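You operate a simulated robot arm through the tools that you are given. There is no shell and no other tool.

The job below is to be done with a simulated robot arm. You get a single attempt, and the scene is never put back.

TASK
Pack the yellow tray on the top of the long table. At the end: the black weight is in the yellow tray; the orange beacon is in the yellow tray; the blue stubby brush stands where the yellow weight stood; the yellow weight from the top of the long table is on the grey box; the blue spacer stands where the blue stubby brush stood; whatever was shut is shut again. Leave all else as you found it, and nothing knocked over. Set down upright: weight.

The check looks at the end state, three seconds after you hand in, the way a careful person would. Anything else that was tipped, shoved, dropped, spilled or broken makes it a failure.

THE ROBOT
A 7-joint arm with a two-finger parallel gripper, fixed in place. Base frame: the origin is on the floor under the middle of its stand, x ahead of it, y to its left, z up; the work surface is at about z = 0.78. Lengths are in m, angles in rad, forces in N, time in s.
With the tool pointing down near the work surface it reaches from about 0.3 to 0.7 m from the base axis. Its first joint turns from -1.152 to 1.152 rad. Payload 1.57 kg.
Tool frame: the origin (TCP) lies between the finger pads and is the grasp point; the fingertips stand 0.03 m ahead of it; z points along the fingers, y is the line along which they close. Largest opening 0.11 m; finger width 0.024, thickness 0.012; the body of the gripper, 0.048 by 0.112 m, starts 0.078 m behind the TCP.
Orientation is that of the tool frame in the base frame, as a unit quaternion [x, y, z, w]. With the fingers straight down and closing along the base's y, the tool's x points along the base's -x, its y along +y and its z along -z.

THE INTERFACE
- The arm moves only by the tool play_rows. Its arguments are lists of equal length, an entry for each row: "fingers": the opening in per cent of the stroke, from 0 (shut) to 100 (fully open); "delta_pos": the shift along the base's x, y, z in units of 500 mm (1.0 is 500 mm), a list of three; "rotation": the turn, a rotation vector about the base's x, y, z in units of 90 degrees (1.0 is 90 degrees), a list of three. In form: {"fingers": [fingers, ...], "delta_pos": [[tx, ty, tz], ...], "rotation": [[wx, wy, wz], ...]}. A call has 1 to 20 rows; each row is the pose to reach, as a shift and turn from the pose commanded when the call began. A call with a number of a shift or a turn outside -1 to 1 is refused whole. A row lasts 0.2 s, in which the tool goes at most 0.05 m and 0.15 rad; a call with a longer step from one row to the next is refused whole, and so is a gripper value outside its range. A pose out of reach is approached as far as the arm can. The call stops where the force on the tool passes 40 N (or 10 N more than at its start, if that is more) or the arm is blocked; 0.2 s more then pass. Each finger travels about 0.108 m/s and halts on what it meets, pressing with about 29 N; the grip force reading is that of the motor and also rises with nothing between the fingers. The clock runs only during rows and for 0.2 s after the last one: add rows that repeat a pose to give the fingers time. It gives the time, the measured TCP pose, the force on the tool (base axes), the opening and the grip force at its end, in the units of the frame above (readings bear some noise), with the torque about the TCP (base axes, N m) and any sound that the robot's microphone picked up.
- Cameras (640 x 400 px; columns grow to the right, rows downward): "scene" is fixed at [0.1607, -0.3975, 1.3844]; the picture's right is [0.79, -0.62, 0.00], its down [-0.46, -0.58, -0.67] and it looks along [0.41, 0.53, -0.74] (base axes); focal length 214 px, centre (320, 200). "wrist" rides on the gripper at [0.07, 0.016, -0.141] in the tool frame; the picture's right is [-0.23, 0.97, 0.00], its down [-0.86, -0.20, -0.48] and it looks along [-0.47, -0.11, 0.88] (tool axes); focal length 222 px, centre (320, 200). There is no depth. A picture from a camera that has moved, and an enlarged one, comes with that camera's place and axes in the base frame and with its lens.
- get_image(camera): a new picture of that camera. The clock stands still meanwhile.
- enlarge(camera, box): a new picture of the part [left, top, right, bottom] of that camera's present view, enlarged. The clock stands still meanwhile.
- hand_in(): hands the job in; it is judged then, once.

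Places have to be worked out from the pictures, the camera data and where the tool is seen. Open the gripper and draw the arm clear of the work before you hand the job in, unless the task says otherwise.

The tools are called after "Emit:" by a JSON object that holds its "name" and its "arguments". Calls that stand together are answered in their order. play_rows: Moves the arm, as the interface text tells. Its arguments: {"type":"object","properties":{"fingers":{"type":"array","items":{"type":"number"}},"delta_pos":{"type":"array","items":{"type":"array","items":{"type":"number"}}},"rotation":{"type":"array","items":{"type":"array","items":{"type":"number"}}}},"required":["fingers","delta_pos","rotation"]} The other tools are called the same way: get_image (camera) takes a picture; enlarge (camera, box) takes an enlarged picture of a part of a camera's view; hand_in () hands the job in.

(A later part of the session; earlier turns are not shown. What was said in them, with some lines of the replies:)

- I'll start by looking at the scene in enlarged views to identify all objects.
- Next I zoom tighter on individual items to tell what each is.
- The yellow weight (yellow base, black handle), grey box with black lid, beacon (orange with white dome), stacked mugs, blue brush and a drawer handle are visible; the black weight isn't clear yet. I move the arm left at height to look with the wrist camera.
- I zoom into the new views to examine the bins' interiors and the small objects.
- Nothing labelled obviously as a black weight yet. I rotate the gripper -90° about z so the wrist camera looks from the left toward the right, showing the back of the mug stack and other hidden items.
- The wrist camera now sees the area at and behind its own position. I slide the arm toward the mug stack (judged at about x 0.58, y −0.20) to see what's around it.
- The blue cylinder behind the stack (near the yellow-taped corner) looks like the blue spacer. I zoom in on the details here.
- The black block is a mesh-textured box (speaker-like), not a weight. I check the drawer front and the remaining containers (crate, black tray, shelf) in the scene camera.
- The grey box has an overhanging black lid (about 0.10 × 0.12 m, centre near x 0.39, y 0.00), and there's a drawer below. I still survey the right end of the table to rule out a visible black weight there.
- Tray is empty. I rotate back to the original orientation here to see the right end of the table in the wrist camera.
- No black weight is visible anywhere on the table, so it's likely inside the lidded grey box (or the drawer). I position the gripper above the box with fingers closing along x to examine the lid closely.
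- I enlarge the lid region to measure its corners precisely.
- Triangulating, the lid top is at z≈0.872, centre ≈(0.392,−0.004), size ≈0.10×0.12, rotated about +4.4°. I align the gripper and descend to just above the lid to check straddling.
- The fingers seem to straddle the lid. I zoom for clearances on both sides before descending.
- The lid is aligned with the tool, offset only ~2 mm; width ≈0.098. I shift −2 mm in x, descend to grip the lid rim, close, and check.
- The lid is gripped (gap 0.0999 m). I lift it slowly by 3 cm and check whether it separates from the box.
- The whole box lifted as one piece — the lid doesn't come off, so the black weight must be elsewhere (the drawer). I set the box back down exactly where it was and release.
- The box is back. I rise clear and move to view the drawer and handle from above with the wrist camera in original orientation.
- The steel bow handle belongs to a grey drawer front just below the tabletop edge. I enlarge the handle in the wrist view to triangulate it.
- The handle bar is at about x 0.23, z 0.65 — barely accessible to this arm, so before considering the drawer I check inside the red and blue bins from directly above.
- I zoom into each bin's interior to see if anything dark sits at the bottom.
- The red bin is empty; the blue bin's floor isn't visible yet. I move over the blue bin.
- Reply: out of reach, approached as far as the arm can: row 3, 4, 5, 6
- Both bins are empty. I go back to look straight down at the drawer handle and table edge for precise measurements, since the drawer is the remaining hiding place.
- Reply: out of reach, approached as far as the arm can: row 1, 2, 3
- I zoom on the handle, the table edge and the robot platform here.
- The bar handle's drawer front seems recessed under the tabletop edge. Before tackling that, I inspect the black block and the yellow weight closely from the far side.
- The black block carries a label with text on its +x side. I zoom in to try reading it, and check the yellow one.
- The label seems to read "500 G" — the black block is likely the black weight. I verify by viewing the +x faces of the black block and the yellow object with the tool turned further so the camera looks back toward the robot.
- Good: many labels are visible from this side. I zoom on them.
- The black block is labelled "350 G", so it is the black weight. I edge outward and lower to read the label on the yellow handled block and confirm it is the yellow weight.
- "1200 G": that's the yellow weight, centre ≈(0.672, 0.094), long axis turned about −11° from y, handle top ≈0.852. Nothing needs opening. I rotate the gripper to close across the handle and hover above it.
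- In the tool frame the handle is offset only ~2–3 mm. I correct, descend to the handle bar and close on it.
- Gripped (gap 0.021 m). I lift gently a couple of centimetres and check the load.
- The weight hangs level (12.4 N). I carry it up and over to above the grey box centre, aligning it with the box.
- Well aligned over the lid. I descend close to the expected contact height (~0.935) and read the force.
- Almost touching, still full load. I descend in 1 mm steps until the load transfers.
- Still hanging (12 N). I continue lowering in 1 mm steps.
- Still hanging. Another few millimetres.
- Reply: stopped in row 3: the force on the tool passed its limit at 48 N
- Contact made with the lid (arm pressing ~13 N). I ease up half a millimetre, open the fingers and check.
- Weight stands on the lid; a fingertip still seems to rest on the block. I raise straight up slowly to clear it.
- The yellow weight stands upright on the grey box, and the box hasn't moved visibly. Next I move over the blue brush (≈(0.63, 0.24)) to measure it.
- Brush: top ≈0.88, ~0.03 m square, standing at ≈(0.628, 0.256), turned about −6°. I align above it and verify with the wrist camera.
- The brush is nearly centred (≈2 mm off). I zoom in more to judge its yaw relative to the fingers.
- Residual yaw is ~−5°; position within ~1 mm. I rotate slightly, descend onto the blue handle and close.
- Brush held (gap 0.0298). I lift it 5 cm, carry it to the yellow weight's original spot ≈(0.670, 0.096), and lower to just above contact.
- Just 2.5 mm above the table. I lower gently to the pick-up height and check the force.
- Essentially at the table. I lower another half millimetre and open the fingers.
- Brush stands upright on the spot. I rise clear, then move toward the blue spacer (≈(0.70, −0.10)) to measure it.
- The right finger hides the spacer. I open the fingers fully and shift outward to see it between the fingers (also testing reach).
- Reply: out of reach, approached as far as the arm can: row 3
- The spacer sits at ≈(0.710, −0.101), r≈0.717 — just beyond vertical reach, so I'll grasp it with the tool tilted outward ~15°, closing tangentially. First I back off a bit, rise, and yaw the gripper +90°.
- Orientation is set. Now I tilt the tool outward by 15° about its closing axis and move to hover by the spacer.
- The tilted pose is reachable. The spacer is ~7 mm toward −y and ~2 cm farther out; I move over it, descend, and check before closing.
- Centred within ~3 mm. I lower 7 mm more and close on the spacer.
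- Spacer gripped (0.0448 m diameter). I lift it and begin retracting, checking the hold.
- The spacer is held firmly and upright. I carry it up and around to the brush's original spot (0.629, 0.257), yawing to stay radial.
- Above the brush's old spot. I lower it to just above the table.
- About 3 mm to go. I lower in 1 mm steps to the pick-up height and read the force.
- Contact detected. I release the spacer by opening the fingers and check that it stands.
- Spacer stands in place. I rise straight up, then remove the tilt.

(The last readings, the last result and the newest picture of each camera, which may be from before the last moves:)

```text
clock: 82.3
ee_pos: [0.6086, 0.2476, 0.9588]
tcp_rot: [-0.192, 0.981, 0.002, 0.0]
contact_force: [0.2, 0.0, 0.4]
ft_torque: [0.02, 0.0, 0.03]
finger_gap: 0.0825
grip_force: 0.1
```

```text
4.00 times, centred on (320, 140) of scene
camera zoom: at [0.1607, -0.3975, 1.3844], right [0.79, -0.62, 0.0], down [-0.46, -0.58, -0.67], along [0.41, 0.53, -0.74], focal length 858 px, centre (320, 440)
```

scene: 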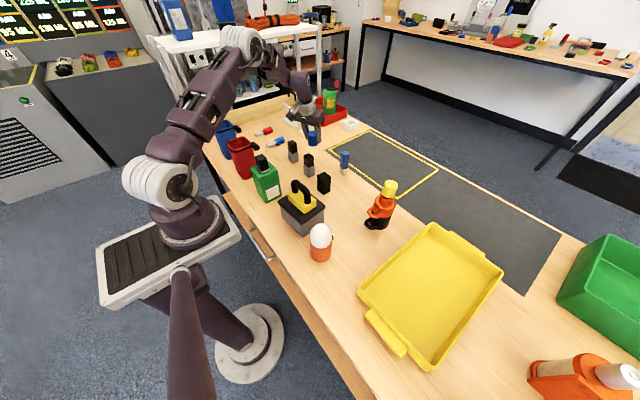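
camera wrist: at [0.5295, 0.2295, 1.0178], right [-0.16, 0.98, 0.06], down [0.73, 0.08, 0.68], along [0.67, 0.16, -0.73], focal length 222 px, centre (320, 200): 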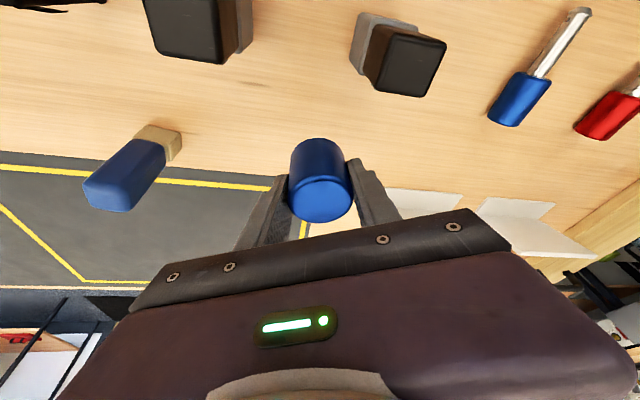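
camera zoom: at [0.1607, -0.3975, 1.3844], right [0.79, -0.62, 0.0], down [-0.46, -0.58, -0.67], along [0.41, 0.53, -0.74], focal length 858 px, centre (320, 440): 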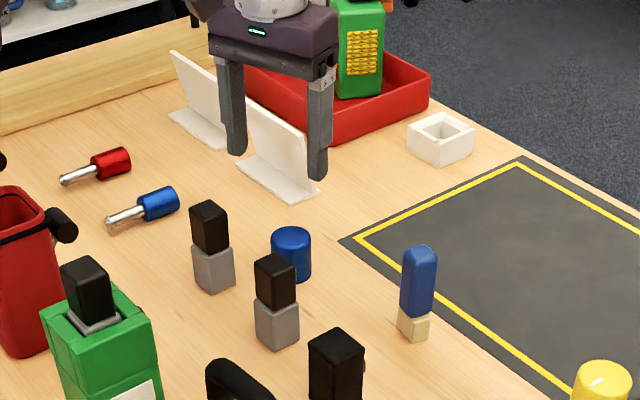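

Now to the black weight (≈(0.541, 0.064), 0.04 m square, top ≈0.85): I move above it with the fingers closing along y.

Emit:
{"name": "play_rows", "arguments": {"fingers": [75, 75, 75, 75, 75, 75, 75, 75], "delta_pos": [[-0.02, -0.05, 0.02], [-0.04, -0.11, 0.02], [-0.07, -0.17, 0.02], [-0.09, -0.23, 0.02], [-0.11, -0.29, 0.02], [-0.13, -0.34, 0.02], [-0.136, -0.367, 0.02], [-0.136, -0.367, 0.02]], "rotation": [[0, 0, -0.05], [0, 0, -0.1], [0, 0, -0.15], [0, 0, -0.2], [0, 0, -0.25], [0, 0, -0.262], [0, 0, -0.262], [0, 0, -0.262]]}}

Emit:
{"name": "get_image", "arguments": {"camera": "wrist"}}

Emit:
{"name": "enlarge", "arguments": {"camera": "wrist", "box": [240, 80, 420, 240]}}

```text
clock: 84.2
ee_pos: [0.542, 0.0637, 0.969]
tcp_rot: [0.013, 1.0, 0.003, 0.001]
contact_force: [0.0, -0.3, -0.8]
ft_torque: [-0.03, 0.01, 0.03]
finger_gap: 0.0825
grip_force: 0.1
```

```text
taken
camera wrist: at [0.4737, 0.0805, 1.11], right [0.25, 0.97, 0.0], down [0.85, -0.22, 0.48], along [0.46, -0.12, -0.88], focal length 222 px, centre (320, 200)
```

wrist: 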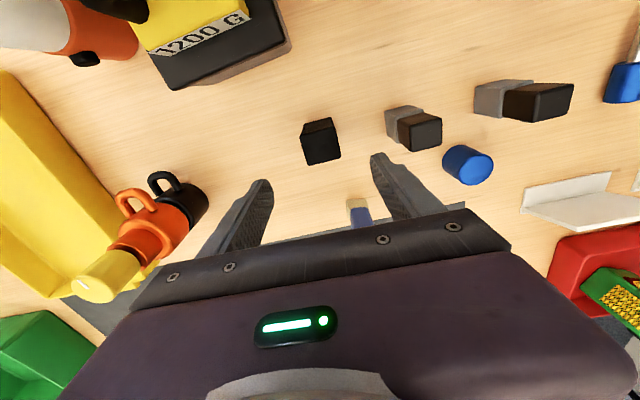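

```text
2.50 times, centred on (330, 160) of wrist
camera zoom: at [0.4737, 0.0805, 1.11], right [0.25, 0.97, 0.0], down [0.85, -0.22, 0.48], along [0.46, -0.12, -0.88], focal length 555 px, centre (295, 300)
```

zoom: 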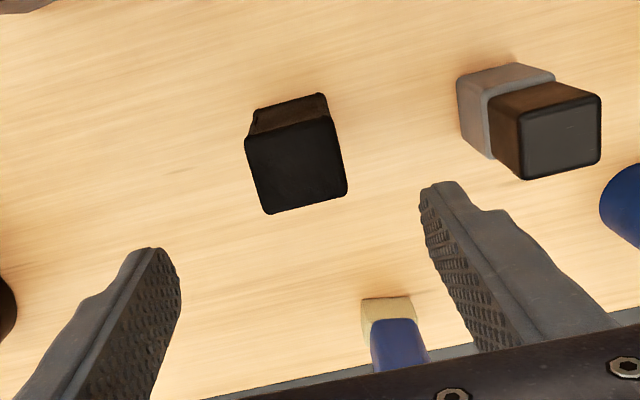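

Aligned within 2 mm. I correct, descend and grip the black weight on its y faces.

Emit:
{"name": "play_rows", "arguments": {"fingers": [75, 75, 75, 75, 75, 75, 55, 30, 25, 25], "delta_pos": [[-0.003, 0.003, -0.04], [-0.003, 0.003, -0.1], [-0.003, 0.003, -0.17], [-0.003, 0.003, -0.23], [-0.003, 0.003, -0.28], [-0.003, 0.003, -0.294], [-0.003, 0.003, -0.294], [-0.003, 0.003, -0.294], [-0.003, 0.003, -0.294], [-0.003, 0.003, -0.294]], "rotation": [[0, 0, 0], [0, 0, 0], [0, 0, 0], [0, 0, 0], [0, 0, 0], [0, 0, 0], [0, 0, 0], [0, 0, 0], [0, 0, 0], [0, 0, 0]]}}

Emit:
{"name": "enlarge", "arguments": {"camera": "scene", "box": [270, 120, 370, 220]}}

```text
clock: 86.3
ee_pos: [0.5383, 0.0653, 0.8207]
tcp_rot: [0.012, 1.0, 0.001, 0.001]
contact_force: [0.5, 0.4, 0.2]
ft_torque: [-0.03, -0.03, 0.02]
finger_gap: 0.044
grip_force: 29.1
```

```text
4.00 times, centred on (320, 170) of scene
camera zoom: at [0.1608, -0.3975, 1.3844], right [0.79, -0.62, 0.0], down [-0.46, -0.58, -0.67], along [0.41, 0.53, -0.74], focal length 858 px, centre (320, 320)
```

zoom: 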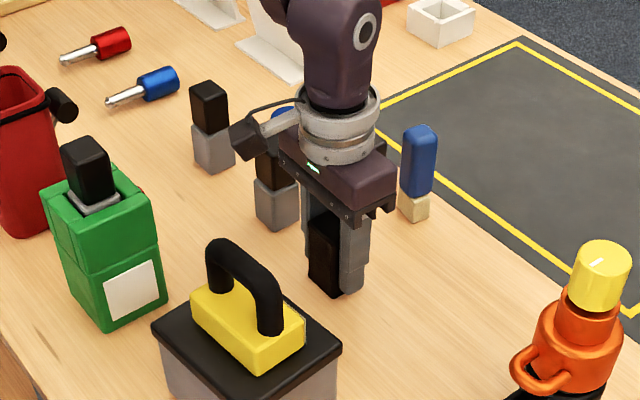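

Gripped (gap 0.044). I lift it straight up to z≈1.0 and check the load.

Emit:
{"name": "play_rows", "arguments": {"fingers": [25, 25, 25, 25, 25, 25, 25], "delta_pos": [[0, 0, 0.02], [0, 0, 0.08], [0, 0, 0.15], [0, 0, 0.22], [0, 0, 0.29], [0, 0, 0.356], [0, 0, 0.356]], "rotation": [[0, 0, 0], [0, 0, 0], [0, 0, 0], [0, 0, 0], [0, 0, 0], [0, 0, 0], [0, 0, 0]]}}

Emit:
{"name": "get_image", "arguments": {"camera": "wrist"}}

```text
clock: 88.0
ee_pos: [0.5392, 0.0662, 1.0009]
tcp_rot: [0.014, 1.0, 0.002, 0.0]
contact_force: [-1.2, -0.1, -4.2]
ft_torque: [-0.01, -0.02, 0.0]
finger_gap: 0.0437
grip_force: 28.8
```

```text
taken
camera wrist: at [0.4716, 0.0839, 1.1428], right [0.25, 0.97, 0.0], down [0.85, -0.22, 0.48], along [0.46, -0.12, -0.88], focal length 222 px, centre (320, 200)
```

wrist: 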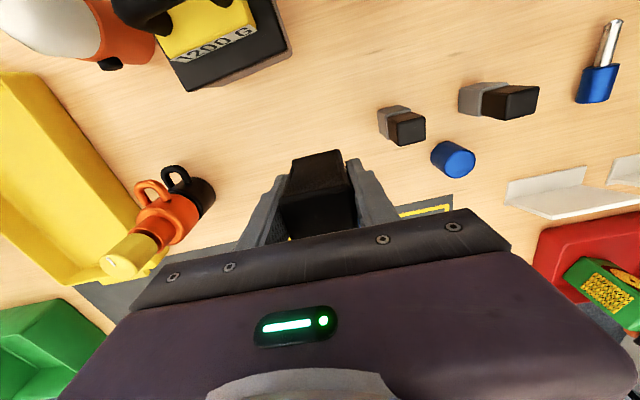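

Load fine (~0.35 kg). I carry it through the gap between the stack and the grey box at z=1.0 to above the tray at ≈(0.53, −0.39).

Emit:
{"name": "play_rows", "arguments": {"fingers": [25, 25, 25, 25, 25, 25, 25, 25, 25, 25, 25, 25, 25, 25], "delta_pos": [[-0.05, -0.07, 0], [-0.1, -0.14, 0], [-0.14, -0.21, 0], [-0.16, -0.28, 0], [-0.17, -0.35, 0], [-0.17, -0.42, 0], [-0.17, -0.49, 0], [-0.17, -0.56, 0], [-0.16, -0.63, 0], [-0.13, -0.7, 0], [-0.09, -0.77, 0], [-0.05, -0.84, 0], [-0.02, -0.91, 0], [-0.02, -0.91, 0]], "rotation": [[0, 0, 0], [0, 0, 0], [0, 0, 0], [0, 0, 0], [0, 0, 0], [0, 0, 0], [0, 0, 0], [0, 0, 0], [0, 0, 0], [0, 0, 0], [0, 0, 0], [0, 0, 0], [0, 0, 0], [0, 0, 0]]}}

Emit:
{"name": "get_image", "arguments": {"camera": "wrist"}}

Emit:
{"name": "get_image", "arguments": {"camera": "scene"}}

```text
clock: 91.0
ee_pos: [0.5298, -0.3877, 1.0003]
tcp_rot: [0.014, 1.0, 0.003, -0.001]
contact_force: [0.5, -0.8, -3.7]
ft_torque: [-0.01, -0.04, 0.05]
finger_gap: 0.0435
grip_force: 28.9
```

```text
taken
camera wrist: at [0.4619, -0.3712, 1.142], right [0.25, 0.97, 0.0], down [0.85, -0.22, 0.48], along [0.46, -0.12, -0.88], focal length 222 px, centre (320, 200)
```

wrist: 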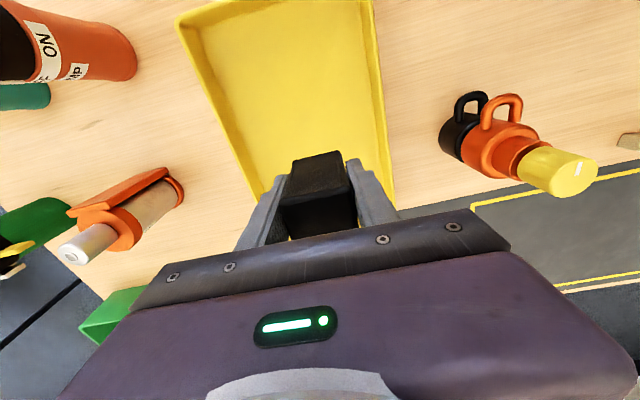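

```text
taken
```

scene: 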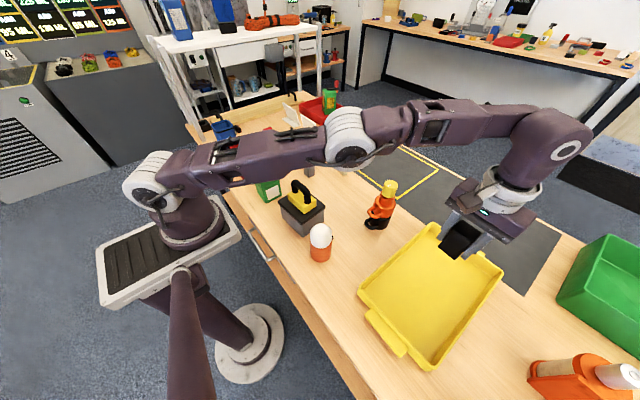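

Over the tray. I lower to about 2 cm above the tray floor.

Emit:
{"name": "play_rows", "arguments": {"fingers": [25, 25, 25, 25, 25, 25], "delta_pos": [[0, 0, -0.07], [0, 0, -0.14], [0, 0, -0.21], [0, 0, -0.27], [0, 0, -0.31], [0, 0, -0.31]], "rotation": [[0, 0, 0], [0, 0, 0], [0, 0, 0], [0, 0, 0], [0, 0, 0], [0, 0, 0]]}}

Emit:
{"name": "enlarge", "arguments": {"camera": "scene", "box": [350, 200, 520, 380]}}

```text
clock: 92.3
ee_pos: [0.5292, -0.3918, 0.8462]
tcp_rot: [0.013, 1.0, 0.002, 0.0]
contact_force: [-0.7, 0.3, -2.1]
ft_torque: [0.01, 0.01, 0.02]
finger_gap: 0.0438
grip_force: 28.9
```

```text
2.22 times, centred on (435, 290) of scene
camera zoom: at [0.1608, -0.3976, 1.3844], right [0.79, -0.62, 0.0], down [-0.46, -0.58, -0.67], along [0.41, 0.53, -0.74], focal length 477 px, centre (64, 0)
```

zoom: 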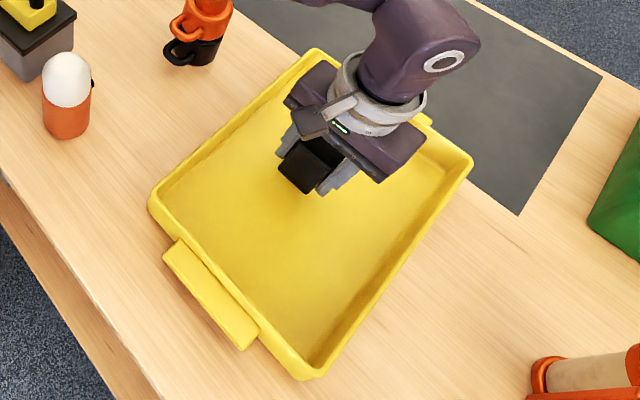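

I lower in small steps, watching for the force to rise as the weight meets the tray floor.

Emit:
{"name": "play_rows", "arguments": {"fingers": [25, 25, 25, 25, 25, 25], "delta_pos": [[0, 0, -0.006], [0, 0, -0.012], [0, 0, -0.018], [0, 0, -0.024], [0, 0, -0.028], [0, 0, -0.028]], "rotation": [[0, 0, 0], [0, 0, 0], [0, 0, 0], [0, 0, 0], [0, 0, 0], [0, 0, 0]]}}

```text
clock: 93.8
ee_pos: [0.5294, -0.3885, 0.8295]
tcp_rot: [0.013, 1.0, 0.001, 0.001]
contact_force: [0.4, 0.1, -3.0]
ft_torque: [-0.02, 0.02, 0.03]
finger_gap: 0.0437
grip_force: 28.6
```

Still hanging. I continue in 1 mm steps.

Emit:
{"name": "play_rows", "arguments": {"fingers": [25, 25, 25, 25], "delta_pos": [[0, 0, -0.002], [0, 0, -0.004], [0, 0, -0.006], [0, 0, -0.006]], "rotation": [[0, 0, 0], [0, 0, 0], [0, 0, 0], [0, 0, 0]]}}

```text
clock: 94.8
ee_pos: [0.5295, -0.3887, 0.8275]
tcp_rot: [0.012, 1.0, 0.002, -0.001]
contact_force: [0.4, -0.7, -3.6]
ft_torque: [-0.01, 0.0, 0.02]
finger_gap: 0.0439
grip_force: 28.8
```

Still hanging at z≈0.828. I go on in 1 mm steps.

Emit:
{"name": "play_rows", "arguments": {"fingers": [25, 25, 25, 25], "delta_pos": [[0, 0, -0.002], [0, 0, -0.004], [0, 0, -0.005], [0, 0, -0.005]], "rotation": [[0, 0, 0], [0, 0, 0], [0, 0, 0], [0, 0, 0]]}}

```text
clock: 95.8
ee_pos: [0.529, -0.3885, 0.8261]
tcp_rot: [0.013, 1.0, 0.0, 0.001]
contact_force: [-4.1, 5.4, 22.8]
ft_torque: [-0.03, 0.18, -0.03]
finger_gap: 0.044
grip_force: 28.8
```

Contact with the tray floor. I ease up 0.5 mm, open the fingers, then check.

Emit:
{"name": "play_rows", "arguments": {"fingers": [25, 25, 45, 60, 75, 75], "delta_pos": [[0, 0, 0.001], [0, 0, 0.001], [0, 0, 0.001], [0, 0, 0.001], [0, 0, 0.001], [0, 0, 0.001]], "rotation": [[0, 0, 0], [0, 0, 0], [0, 0, 0], [0, 0, 0], [0, 0, 0], [0, 0, 0]]}}

Emit:
{"name": "enlarge", "arguments": {"camera": "scene", "box": [350, 200, 520, 380]}}

```text
clock: 97.2
ee_pos: [0.5304, -0.3892, 0.8257]
tcp_rot: [0.013, 1.0, 0.002, 0.0]
contact_force: [-0.6, 1.0, 1.0]
ft_torque: [-0.04, -0.02, -0.03]
finger_gap: 0.0824
grip_force: 0.0
```

```text
2.22 times, centred on (435, 290) of scene
camera zoom: at [0.1607, -0.3975, 1.3844], right [0.79, -0.62, 0.0], down [-0.46, -0.58, -0.67], along [0.41, 0.53, -0.74], focal length 477 px, centre (64, 0)
```

zoom: 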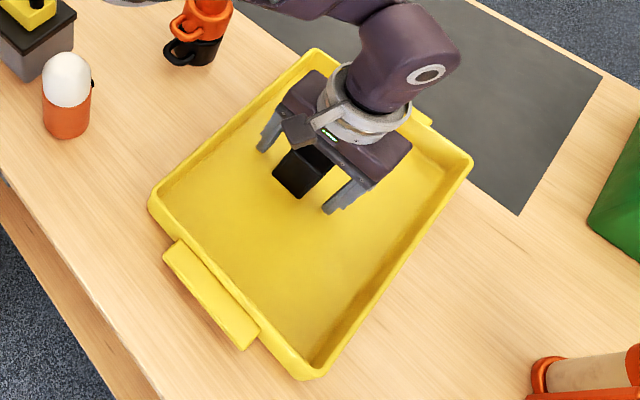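

The black weight stands in the tray. I rise and move over to the orange beacon (≈(0.36, −0.15)), narrowing the opening to keep clear of the grey box.

Emit:
{"name": "play_rows", "arguments": {"fingers": [75, 75, 75, 75, 75, 75, 75, 75, 80, 80, 80, 80, 80], "delta_pos": [[0, 0, 0.05], [0, 0, 0.12], [0, 0, 0.2], [0, 0, 0.28], [0, 0, 0.35], [-0.05, 0.07, 0.36], [-0.1, 0.145, 0.36], [-0.15, 0.22, 0.36], [-0.2, 0.295, 0.36], [-0.25, 0.37, 0.36], [-0.3, 0.445, 0.36], [-0.334, 0.492, 0.36], [-0.334, 0.492, 0.36]], "rotation": [[0, 0, 0], [0, 0, 0], [0, 0, 0], [0, 0, 0], [0, 0, 0], [0, 0, 0], [0, 0, 0], [0, 0, 0], [0, 0, 0], [0, 0, 0], [0, 0, 0], [0, 0, 0], [0, 0, 0]]}}

Emit:
{"name": "get_image", "arguments": {"camera": "wrist"}}

Emit:
{"name": "enlarge", "arguments": {"camera": "wrist", "box": [230, 80, 410, 240]}}

Emit:
{"name": "get_image", "arguments": {"camera": "scene"}}

```text
clock: 100.0
ee_pos: [0.3626, -0.1391, 1.0063]
tcp_rot: [0.013, 1.0, 0.002, 0.0]
contact_force: [0.3, 0.6, -0.6]
ft_torque: [0.01, 0.06, 0.0]
finger_gap: 0.0879
grip_force: 0.0
```

```text
taken
camera wrist: at [0.2948, -0.1225, 1.1473], right [0.25, 0.97, 0.0], down [0.85, -0.22, 0.48], along [0.46, -0.12, -0.88], focal length 222 px, centre (320, 200)
```

wrist: 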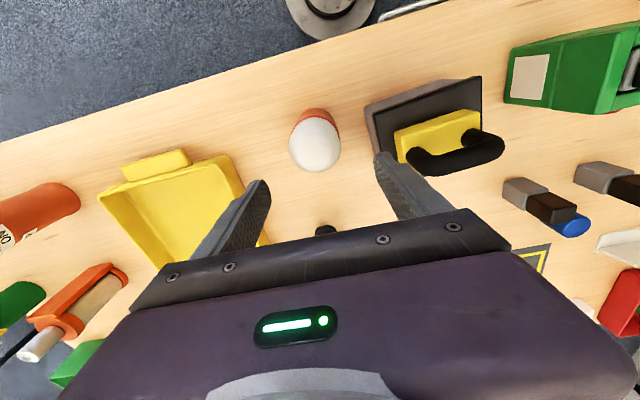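

```text
2.50 times, centred on (320, 160) of wrist
camera zoom: at [0.2948, -0.1225, 1.1473], right [0.25, 0.97, 0.0], down [0.85, -0.22, 0.48], along [0.46, -0.12, -0.88], focal length 555 px, centre (320, 300)
```

zoom: 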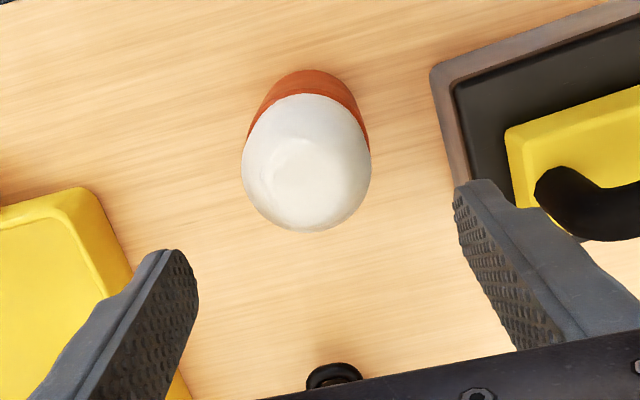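

```text
taken
```

scene: 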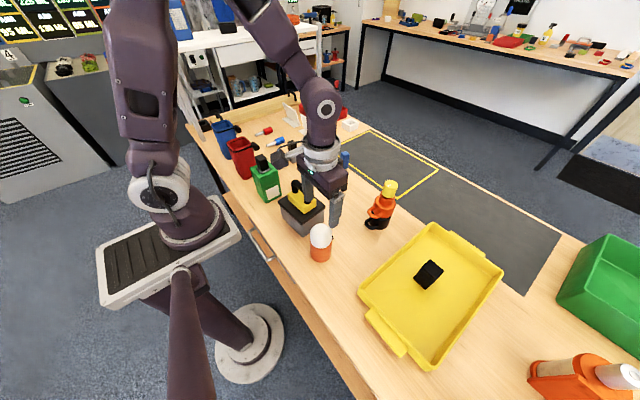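

Beacon axis is ~4–5 mm off in the tool frame; I correct and descend partway, then re-check.

Emit:
{"name": "play_rows", "arguments": {"fingers": [80, 80, 80, 80, 80, 80], "delta_pos": [[-0.008, -0.011, 0], [-0.008, -0.011, -0.07], [-0.008, -0.011, -0.14], [-0.008, -0.011, -0.2], [-0.008, -0.011, -0.232], [-0.008, -0.011, -0.232]], "rotation": [[0, 0, 0], [0, 0, 0], [0, 0, 0], [0, 0, 0], [0, 0, 0], [0, 0, 0]]}}

Emit:
{"name": "enlarge", "arguments": {"camera": "wrist", "box": [230, 80, 410, 240]}}

Emit:
{"name": "enlarge", "arguments": {"camera": "scene", "box": [270, 170, 370, 270]}}

```text
clock: 101.3
ee_pos: [0.3593, -0.1461, 0.8891]
tcp_rot: [0.012, 1.0, 0.001, 0.0]
contact_force: [-0.5, -0.7, 0.0]
ft_torque: [0.0, 0.0, 0.01]
finger_gap: 0.0881
grip_force: 0.0
```

```text
2.50 times, centred on (320, 160) of wrist
camera zoom: at [0.2912, -0.1293, 1.0311], right [0.25, 0.97, 0.0], down [0.85, -0.22, 0.48], along [0.46, -0.12, -0.88], focal length 555 px, centre (320, 300)
```

zoom: 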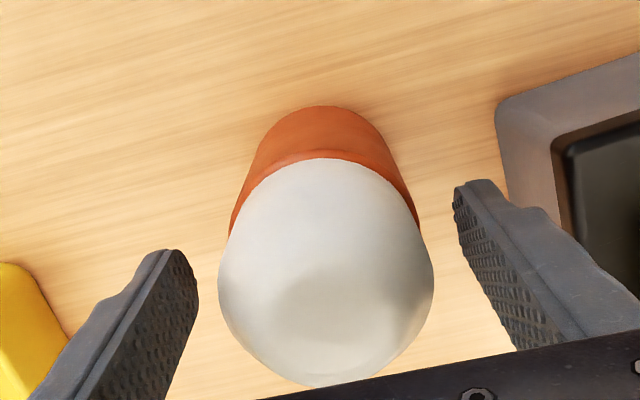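

```text
4.00 times, centred on (320, 220) of scene
camera zoom: at [0.1607, -0.3975, 1.3844], right [0.79, -0.62, 0.0], down [-0.46, -0.58, -0.67], along [0.41, 0.53, -0.74], focal length 858 px, centre (320, 120)
```

zoom: 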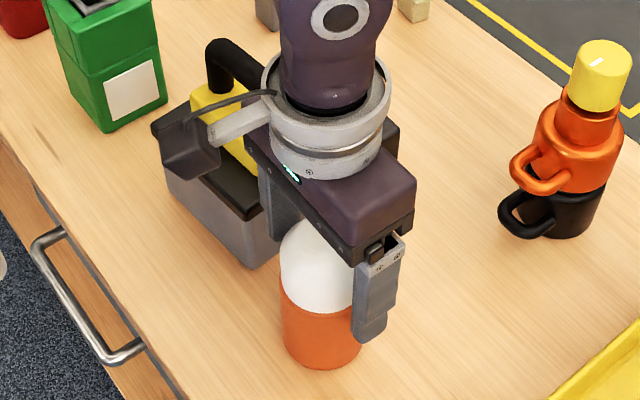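

Centred within ~2 mm. I descend to z≈0.855 (palm clear of the dome) and close gently on the orange body.

Emit:
{"name": "play_rows", "arguments": {"fingers": [80, 80, 80, 65, 50, 40, 40, 40], "delta_pos": [[-0.004, 0.003, -0.03], [-0.004, 0.003, -0.06], [-0.004, 0.003, -0.07], [-0.004, 0.003, -0.07], [-0.004, 0.003, -0.07], [-0.004, 0.003, -0.07], [-0.004, 0.003, -0.07], [-0.004, 0.003, -0.07]], "rotation": [[0, 0, 0], [0, 0, 0], [0, 0, 0], [0, 0, 0], [0, 0, 0], [0, 0, 0], [0, 0, 0], [0, 0, 0]]}}

Emit:
{"name": "enlarge", "arguments": {"camera": "scene", "box": [270, 170, 370, 270]}}

Emit:
{"name": "enlarge", "arguments": {"camera": "wrist", "box": [230, 80, 410, 240]}}

```text
clock: 103.2
ee_pos: [0.3582, -0.1466, 0.855]
tcp_rot: [0.012, 1.0, 0.002, 0.0]
contact_force: [0.5, 0.7, 0.0]
ft_torque: [-0.05, 0.0, 0.01]
finger_gap: 0.0634
grip_force: 29.0
```

```text
4.00 times, centred on (320, 220) of scene
camera zoom: at [0.1607, -0.3976, 1.3844], right [0.79, -0.62, 0.0], down [-0.46, -0.58, -0.67], along [0.41, 0.53, -0.74], focal length 858 px, centre (320, 120)
```

zoom: 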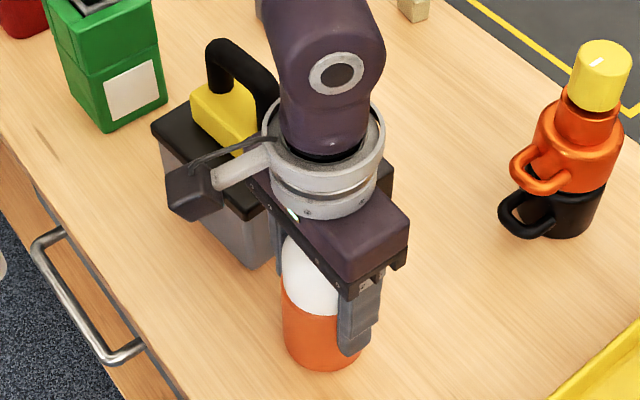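

```text
2.50 times, centred on (320, 160) of wrist
camera zoom: at [0.2892, -0.1297, 0.9959], right [0.25, 0.97, 0.0], down [0.85, -0.22, 0.48], along [0.46, -0.12, -0.88], focal length 555 px, centre (320, 300)
```

zoom: 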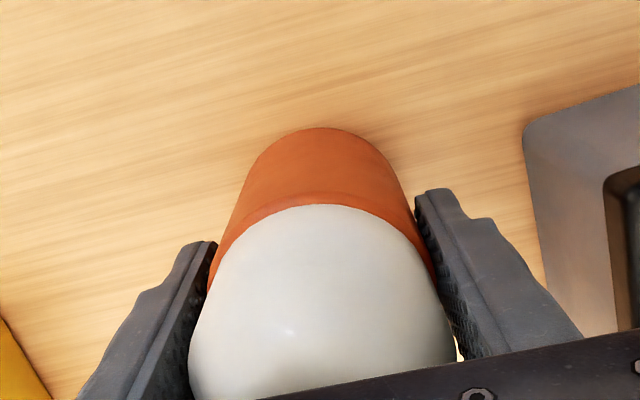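

Beacon gripped (0.063 m). I lift it and check.

Emit:
{"name": "play_rows", "arguments": {"fingers": [40, 40, 40, 40, 40, 40], "delta_pos": [[0, 0, 0.02], [0, 0, 0.06], [0, 0, 0.12], [0, 0, 0.18], [0, 0, 0.23], [0, 0, 0.23]], "rotation": [[0, 0, 0], [0, 0, 0], [0, 0, 0], [0, 0, 0], [0, 0, 0], [0, 0, 0]]}}

Emit:
{"name": "enlarge", "arguments": {"camera": "scene", "box": [250, 130, 400, 270]}}

```text
clock: 104.5
ee_pos: [0.3568, -0.1473, 0.9714]
tcp_rot: [0.012, 1.0, 0.003, 0.0]
contact_force: [-0.7, 0.1, -2.6]
ft_torque: [0.0, 0.0, 0.01]
finger_gap: 0.0634
grip_force: 29.1
```

```text
2.86 times, centred on (325, 200) of scene
camera zoom: at [0.1607, -0.3976, 1.3844], right [0.79, -0.62, 0.0], down [-0.46, -0.58, -0.67], along [0.41, 0.53, -0.74], focal length 613 px, centre (306, 200)
```

zoom: 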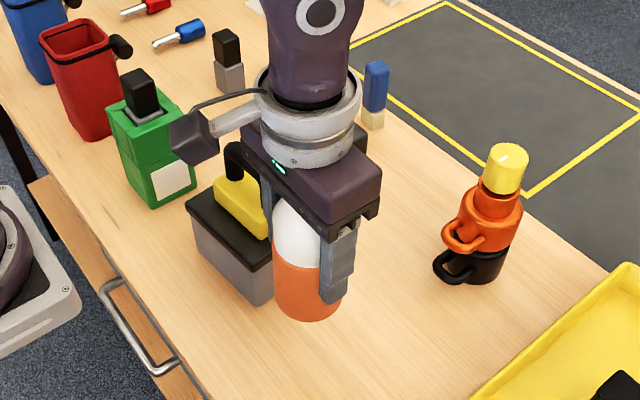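

Beacon hangs upright. I carry it over to the tray at ≈(0.43, −0.40) and lower to a few centimetres above.

Emit:
{"name": "play_rows", "arguments": {"fingers": [40, 40, 40, 40, 40, 40, 40, 40, 40, 40, 40, 40], "delta_pos": [[0.02, -0.07, 0], [0.04, -0.14, 0], [0.06, -0.21, 0], [0.08, -0.28, 0], [0.1, -0.35, 0], [0.12, -0.42, 0], [0.136, -0.48, 0], [0.144, -0.507, 0], [0.144, -0.507, -0.06], [0.144, -0.507, -0.12], [0.144, -0.507, -0.19], [0.144, -0.507, -0.19]], "rotation": [[0, 0, 0], [0, 0, 0], [0, 0, 0], [0, 0, 0], [0, 0, 0], [0, 0, 0], [0, 0, 0], [0, 0, 0], [0, 0, 0], [0, 0, 0], [0, 0, 0], [0, 0, 0]]}}

Emit:
{"name": "enlarge", "arguments": {"camera": "scene", "box": [340, 200, 520, 390]}}

Emit:
{"name": "get_image", "arguments": {"camera": "wrist"}}

```text
clock: 107.2
ee_pos: [0.4289, -0.3983, 0.8771]
tcp_rot: [0.012, 1.0, 0.002, 0.0]
contact_force: [-0.2, -0.4, -1.8]
ft_torque: [-0.01, 0.02, 0.02]
finger_gap: 0.0633
grip_force: 28.8
```

```text
2.11 times, centred on (430, 295) of scene
camera zoom: at [0.1608, -0.3976, 1.3844], right [0.79, -0.62, 0.0], down [-0.46, -0.58, -0.67], along [0.41, 0.53, -0.74], focal length 452 px, centre (88, 0)
```

zoom: 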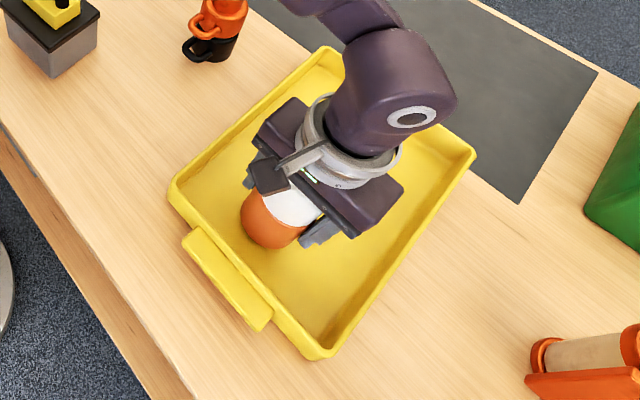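

```text
taken
camera wrist: at [0.3606, -0.3811, 1.0188], right [0.25, 0.97, 0.0], down [0.85, -0.22, 0.48], along [0.46, -0.12, -0.88], focal length 222 px, centre (320, 200)
```

wrist: 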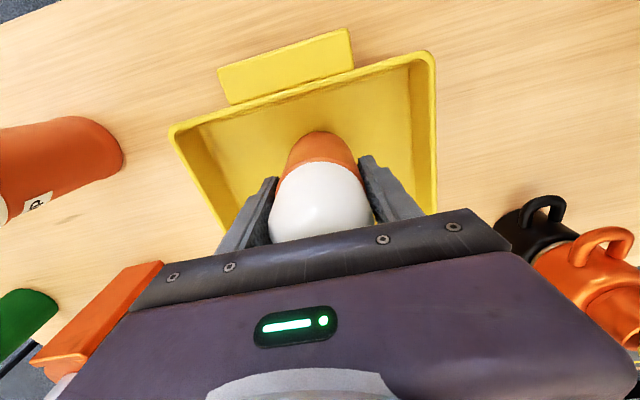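

Inside the tray walls. I lower toward contact (expected TCP ≈0.859).

Emit:
{"name": "play_rows", "arguments": {"fingers": [40, 40, 40, 40, 40], "delta_pos": [[0, 0, -0.01], [0, 0, -0.02], [0, 0, -0.026], [0, 0, -0.029], [0, 0, -0.029]], "rotation": [[0, 0, 0], [0, 0, 0], [0, 0, 0], [0, 0, 0], [0, 0, 0]]}}

```text
clock: 108.3
ee_pos: [0.4294, -0.4001, 0.8617]
tcp_rot: [0.012, 1.0, 0.0, 0.0]
contact_force: [0.1, 1.3, 4.0]
ft_torque: [-0.14, -0.09, -0.01]
finger_gap: 0.0634
grip_force: 28.8
```

Light contact with the tray floor (4 N). I release the beacon.

Emit:
{"name": "play_rows", "arguments": {"fingers": [58, 70, 85, 85], "delta_pos": [[0, 0, 0], [0, 0, 0], [0, 0, 0], [0, 0, 0]], "rotation": [[0, 0, 0], [0, 0, 0], [0, 0, 0], [0, 0, 0]]}}

Emit:
{"name": "enlarge", "arguments": {"camera": "wrist", "box": [200, 40, 440, 240]}}

Emit:
{"name": "enlarge", "arguments": {"camera": "scene", "box": [340, 200, 520, 390]}}

```text
clock: 109.3
ee_pos: [0.4283, -0.3994, 0.8603]
tcp_rot: [0.012, 1.0, 0.002, 0.0]
contact_force: [-0.3, -0.3, -0.2]
ft_torque: [0.02, -0.03, -0.01]
finger_gap: 0.0936
grip_force: 0.0
```

```text
2.00 times, centred on (320, 140) of wrist
camera zoom: at [0.3611, -0.3819, 1.0026], right [0.25, 0.97, 0.0], down [0.85, -0.22, 0.48], along [0.46, -0.12, -0.88], focal length 444 px, centre (320, 320)
```

zoom: 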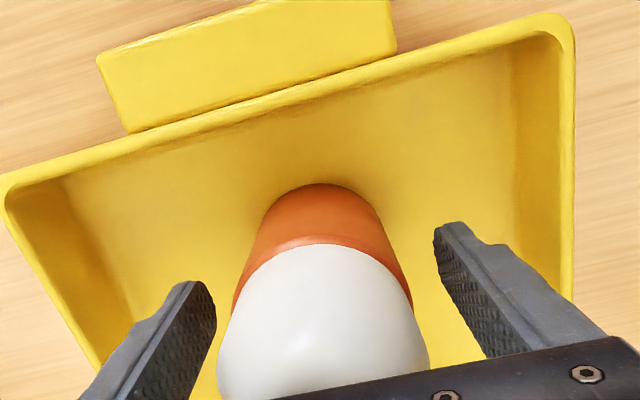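

```text
2.11 times, centred on (430, 295) of scene
camera zoom: at [0.1607, -0.3975, 1.3844], right [0.79, -0.62, 0.0], down [-0.46, -0.58, -0.67], along [0.41, 0.53, -0.74], focal length 452 px, centre (88, 0)
```

zoom: 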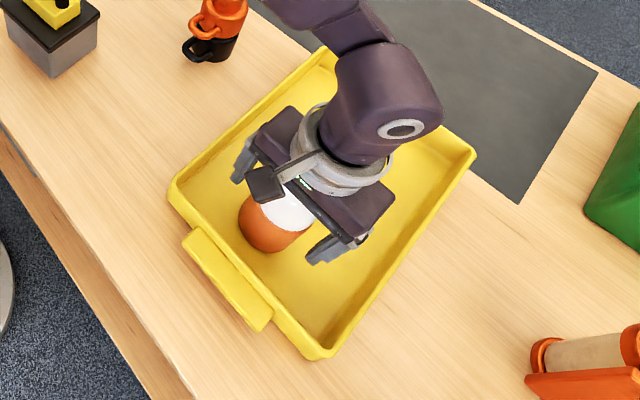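

Beacon stands. I rise straight up and then return the arm toward its starting pose, clear of everything.

Emit:
{"name": "play_rows", "arguments": {"fingers": [85, 85, 85, 85, 85, 85, 85, 90, 100, 100, 100, 100, 100, 100, 100, 100, 100, 100, 100, 100], "delta_pos": [[0, 0, 0.03], [0, 0, 0.09], [0, 0, 0.16], [0, 0, 0.23], [0, 0, 0.3], [0, 0, 0.37], [0, 0, 0.44], [-0.01, 0.05, 0.5], [-0.02, 0.11, 0.55], [-0.03, 0.18, 0.6], [-0.04, 0.25, 0.6], [-0.05, 0.32, 0.6], [-0.06, 0.39, 0.6], [-0.07, 0.46, 0.6], [-0.08, 0.53, 0.6], [-0.09, 0.6, 0.6], [-0.1, 0.67, 0.6], [-0.11, 0.74, 0.6], [-0.12, 0.81, 0.6], [-0.13, 0.88, 0.6]], "rotation": [[0, 0, 0], [0, 0, 0], [0, 0, 0], [0, 0, 0], [0, 0, 0], [0, 0, 0], [0, 0, 0], [0, 0, 0], [0, 0, 0], [0, 0, 0], [0, 0, 0], [0, 0, 0], [0, 0, 0], [0, 0, 0], [0, 0, 0], [0, 0, 0], [0, 0, 0], [0, 0, 0], [0, 0, 0], [0, 0, 0]]}}

Emit:
{"name": "get_image", "arguments": {"camera": "scene"}}

Emit:
{"name": "enlarge", "arguments": {"camera": "scene", "box": [340, 200, 520, 390]}}

Emit:
{"name": "enlarge", "arguments": {"camera": "scene", "box": [230, 110, 430, 250]}}

Emit:
{"name": "get_image", "arguments": {"camera": "wrist"}}

```text
clock: 113.5
ee_pos: [0.3648, 0.0377, 1.1614]
tcp_rot: [0.013, 1.0, 0.001, -0.001]
contact_force: [0.0, 0.4, -0.5]
ft_torque: [-0.03, 0.01, 0.0]
finger_gap: 0.1102
grip_force: 0.0
```

```text
taken
```

scene: 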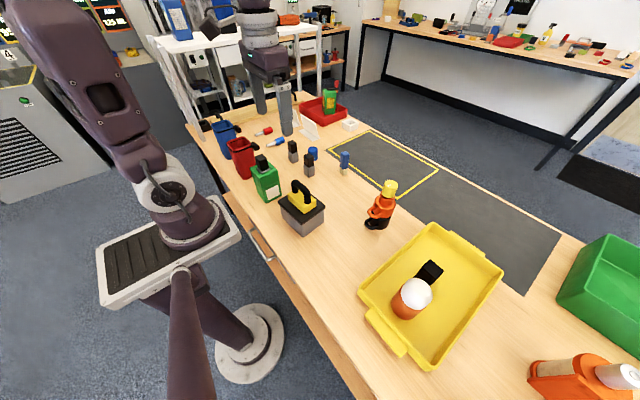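

```text
2.11 times, centred on (430, 295) of scene
camera zoom: at [0.1607, -0.3975, 1.3844], right [0.79, -0.62, 0.0], down [-0.46, -0.58, -0.67], along [0.41, 0.53, -0.74], focal length 452 px, centre (88, 0)
```

zoom: 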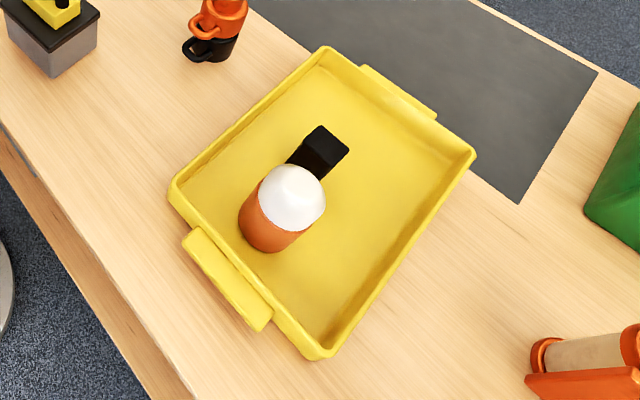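

```text
2.86 times, centred on (330, 180) of scene
camera zoom: at [0.1607, -0.3975, 1.3844], right [0.79, -0.62, 0.0], down [-0.46, -0.58, -0.67], along [0.41, 0.53, -0.74], focal length 613 px, centre (291, 257)
```

zoom: 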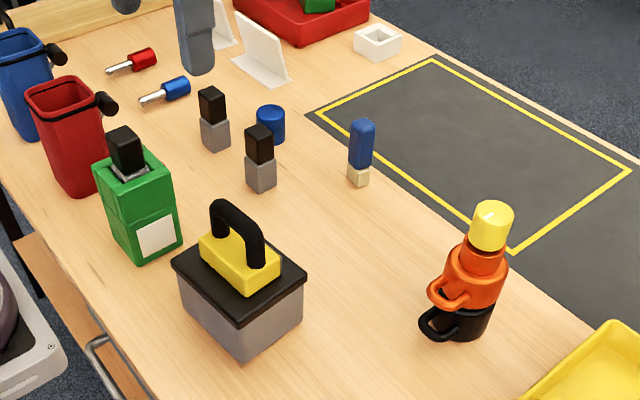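

```text
taken
camera wrist: at [0.2964, 0.055, 1.3027], right [0.25, 0.97, 0.0], down [0.85, -0.22, 0.48], along [0.46, -0.12, -0.88], focal length 222 px, centre (320, 200)
```

wrist: 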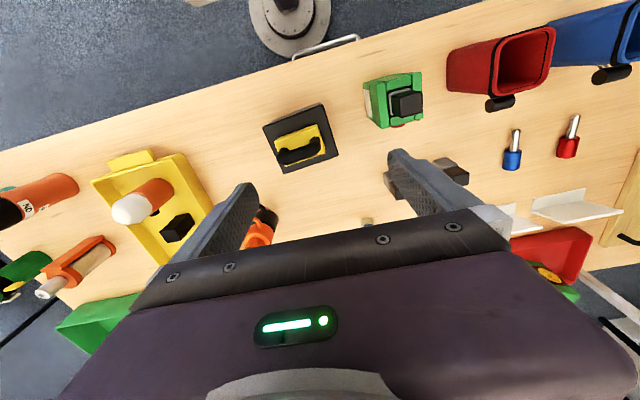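

All items look right. I do a final comparison crop of the grey box against its original location before handing in.

Emit:
{"name": "enlarge", "arguments": {"camera": "scene", "box": [270, 170, 350, 250]}}

Emit:
{"name": "enlarge", "arguments": {"camera": "scene", "box": [280, 130, 360, 180]}}

Emit:
{"name": "enlarge", "arguments": {"camera": "scene", "box": [350, 165, 430, 245]}}

```text
5.00 times, centred on (310, 210) of scene
camera zoom: at [0.1607, -0.3975, 1.3844], right [0.79, -0.62, 0.0], down [-0.46, -0.58, -0.67], along [0.41, 0.53, -0.74], focal length 1072 px, centre (370, 150)
```

zoom: 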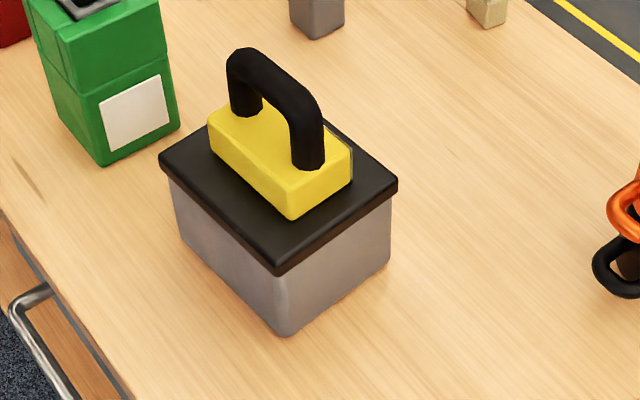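

```text
8.00 times, centred on (320, 155) of scene
camera zoom: at [0.1607, -0.3975, 1.3844], right [0.79, -0.62, 0.0], down [-0.46, -0.58, -0.67], along [0.41, 0.53, -0.74], focal length 1716 px, centre (320, 560)
```

zoom: 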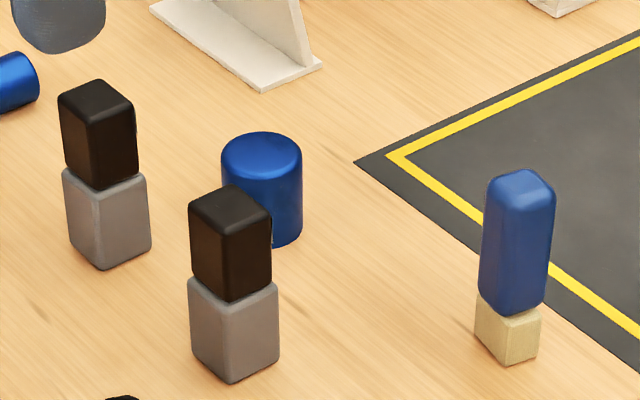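

```text
5.00 times, centred on (390, 205) of scene
camera zoom: at [0.1607, -0.3975, 1.3844], right [0.79, -0.62, 0.0], down [-0.46, -0.58, -0.67], along [0.41, 0.53, -0.74], focal length 1072 px, centre (-30, 175)
```

zoom: 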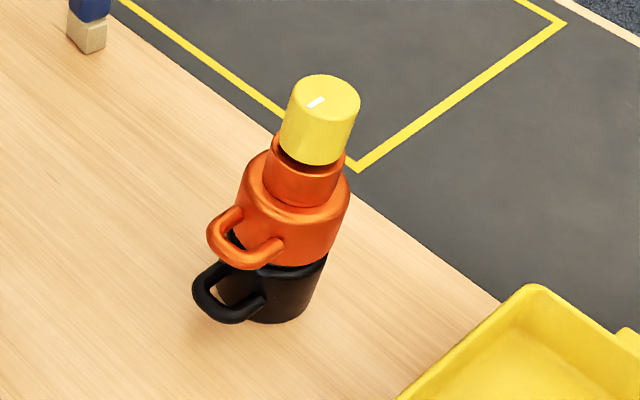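

The final crops match the originals: the grey box, the mug stack and the two grey-and-black blocks haven't moved. The five moved objects are all upright in their places, the gripper is open and the arm is clear, so I hand in.

Emit:
{"name": "hand_in", "arguments": {}}

```text
The job is handed in.
```

I've handed the job in. In the final pictures everything the task asked for is in place and upright, though the check itself hasn't reported back to me.

- **Black weight:** it's in the yellow tray. This is the plain black block whose label reads "350 G".
- **Orange beacon:** it's in the yellow tray, next to the black weight.
- **Yellow weight:** it's on the lid of the grey box. Its label reads "1200 G".
- **Blue stubby brush:** it stands where the yellow weight stood.
- **Blue spacer:** it stands where the brush stood, within about 2 mm by my measurements. I took the blue cylinder by the mug stack to be the spacer.

**Drawer:** I never touched it, so it is still shut.

**Grey box:** early on I thought the black weight might be inside it, so I gripped the lid and lifted. The whole box came up about 3 cm as one piece, and I set it back down. Its lid corners in the last picture match the first to within about a millimetre or two.

The mug stack, the tray and the two grey-and-black blocks also match their starting pictures. I left the gripper open and the arm near its starting pose.
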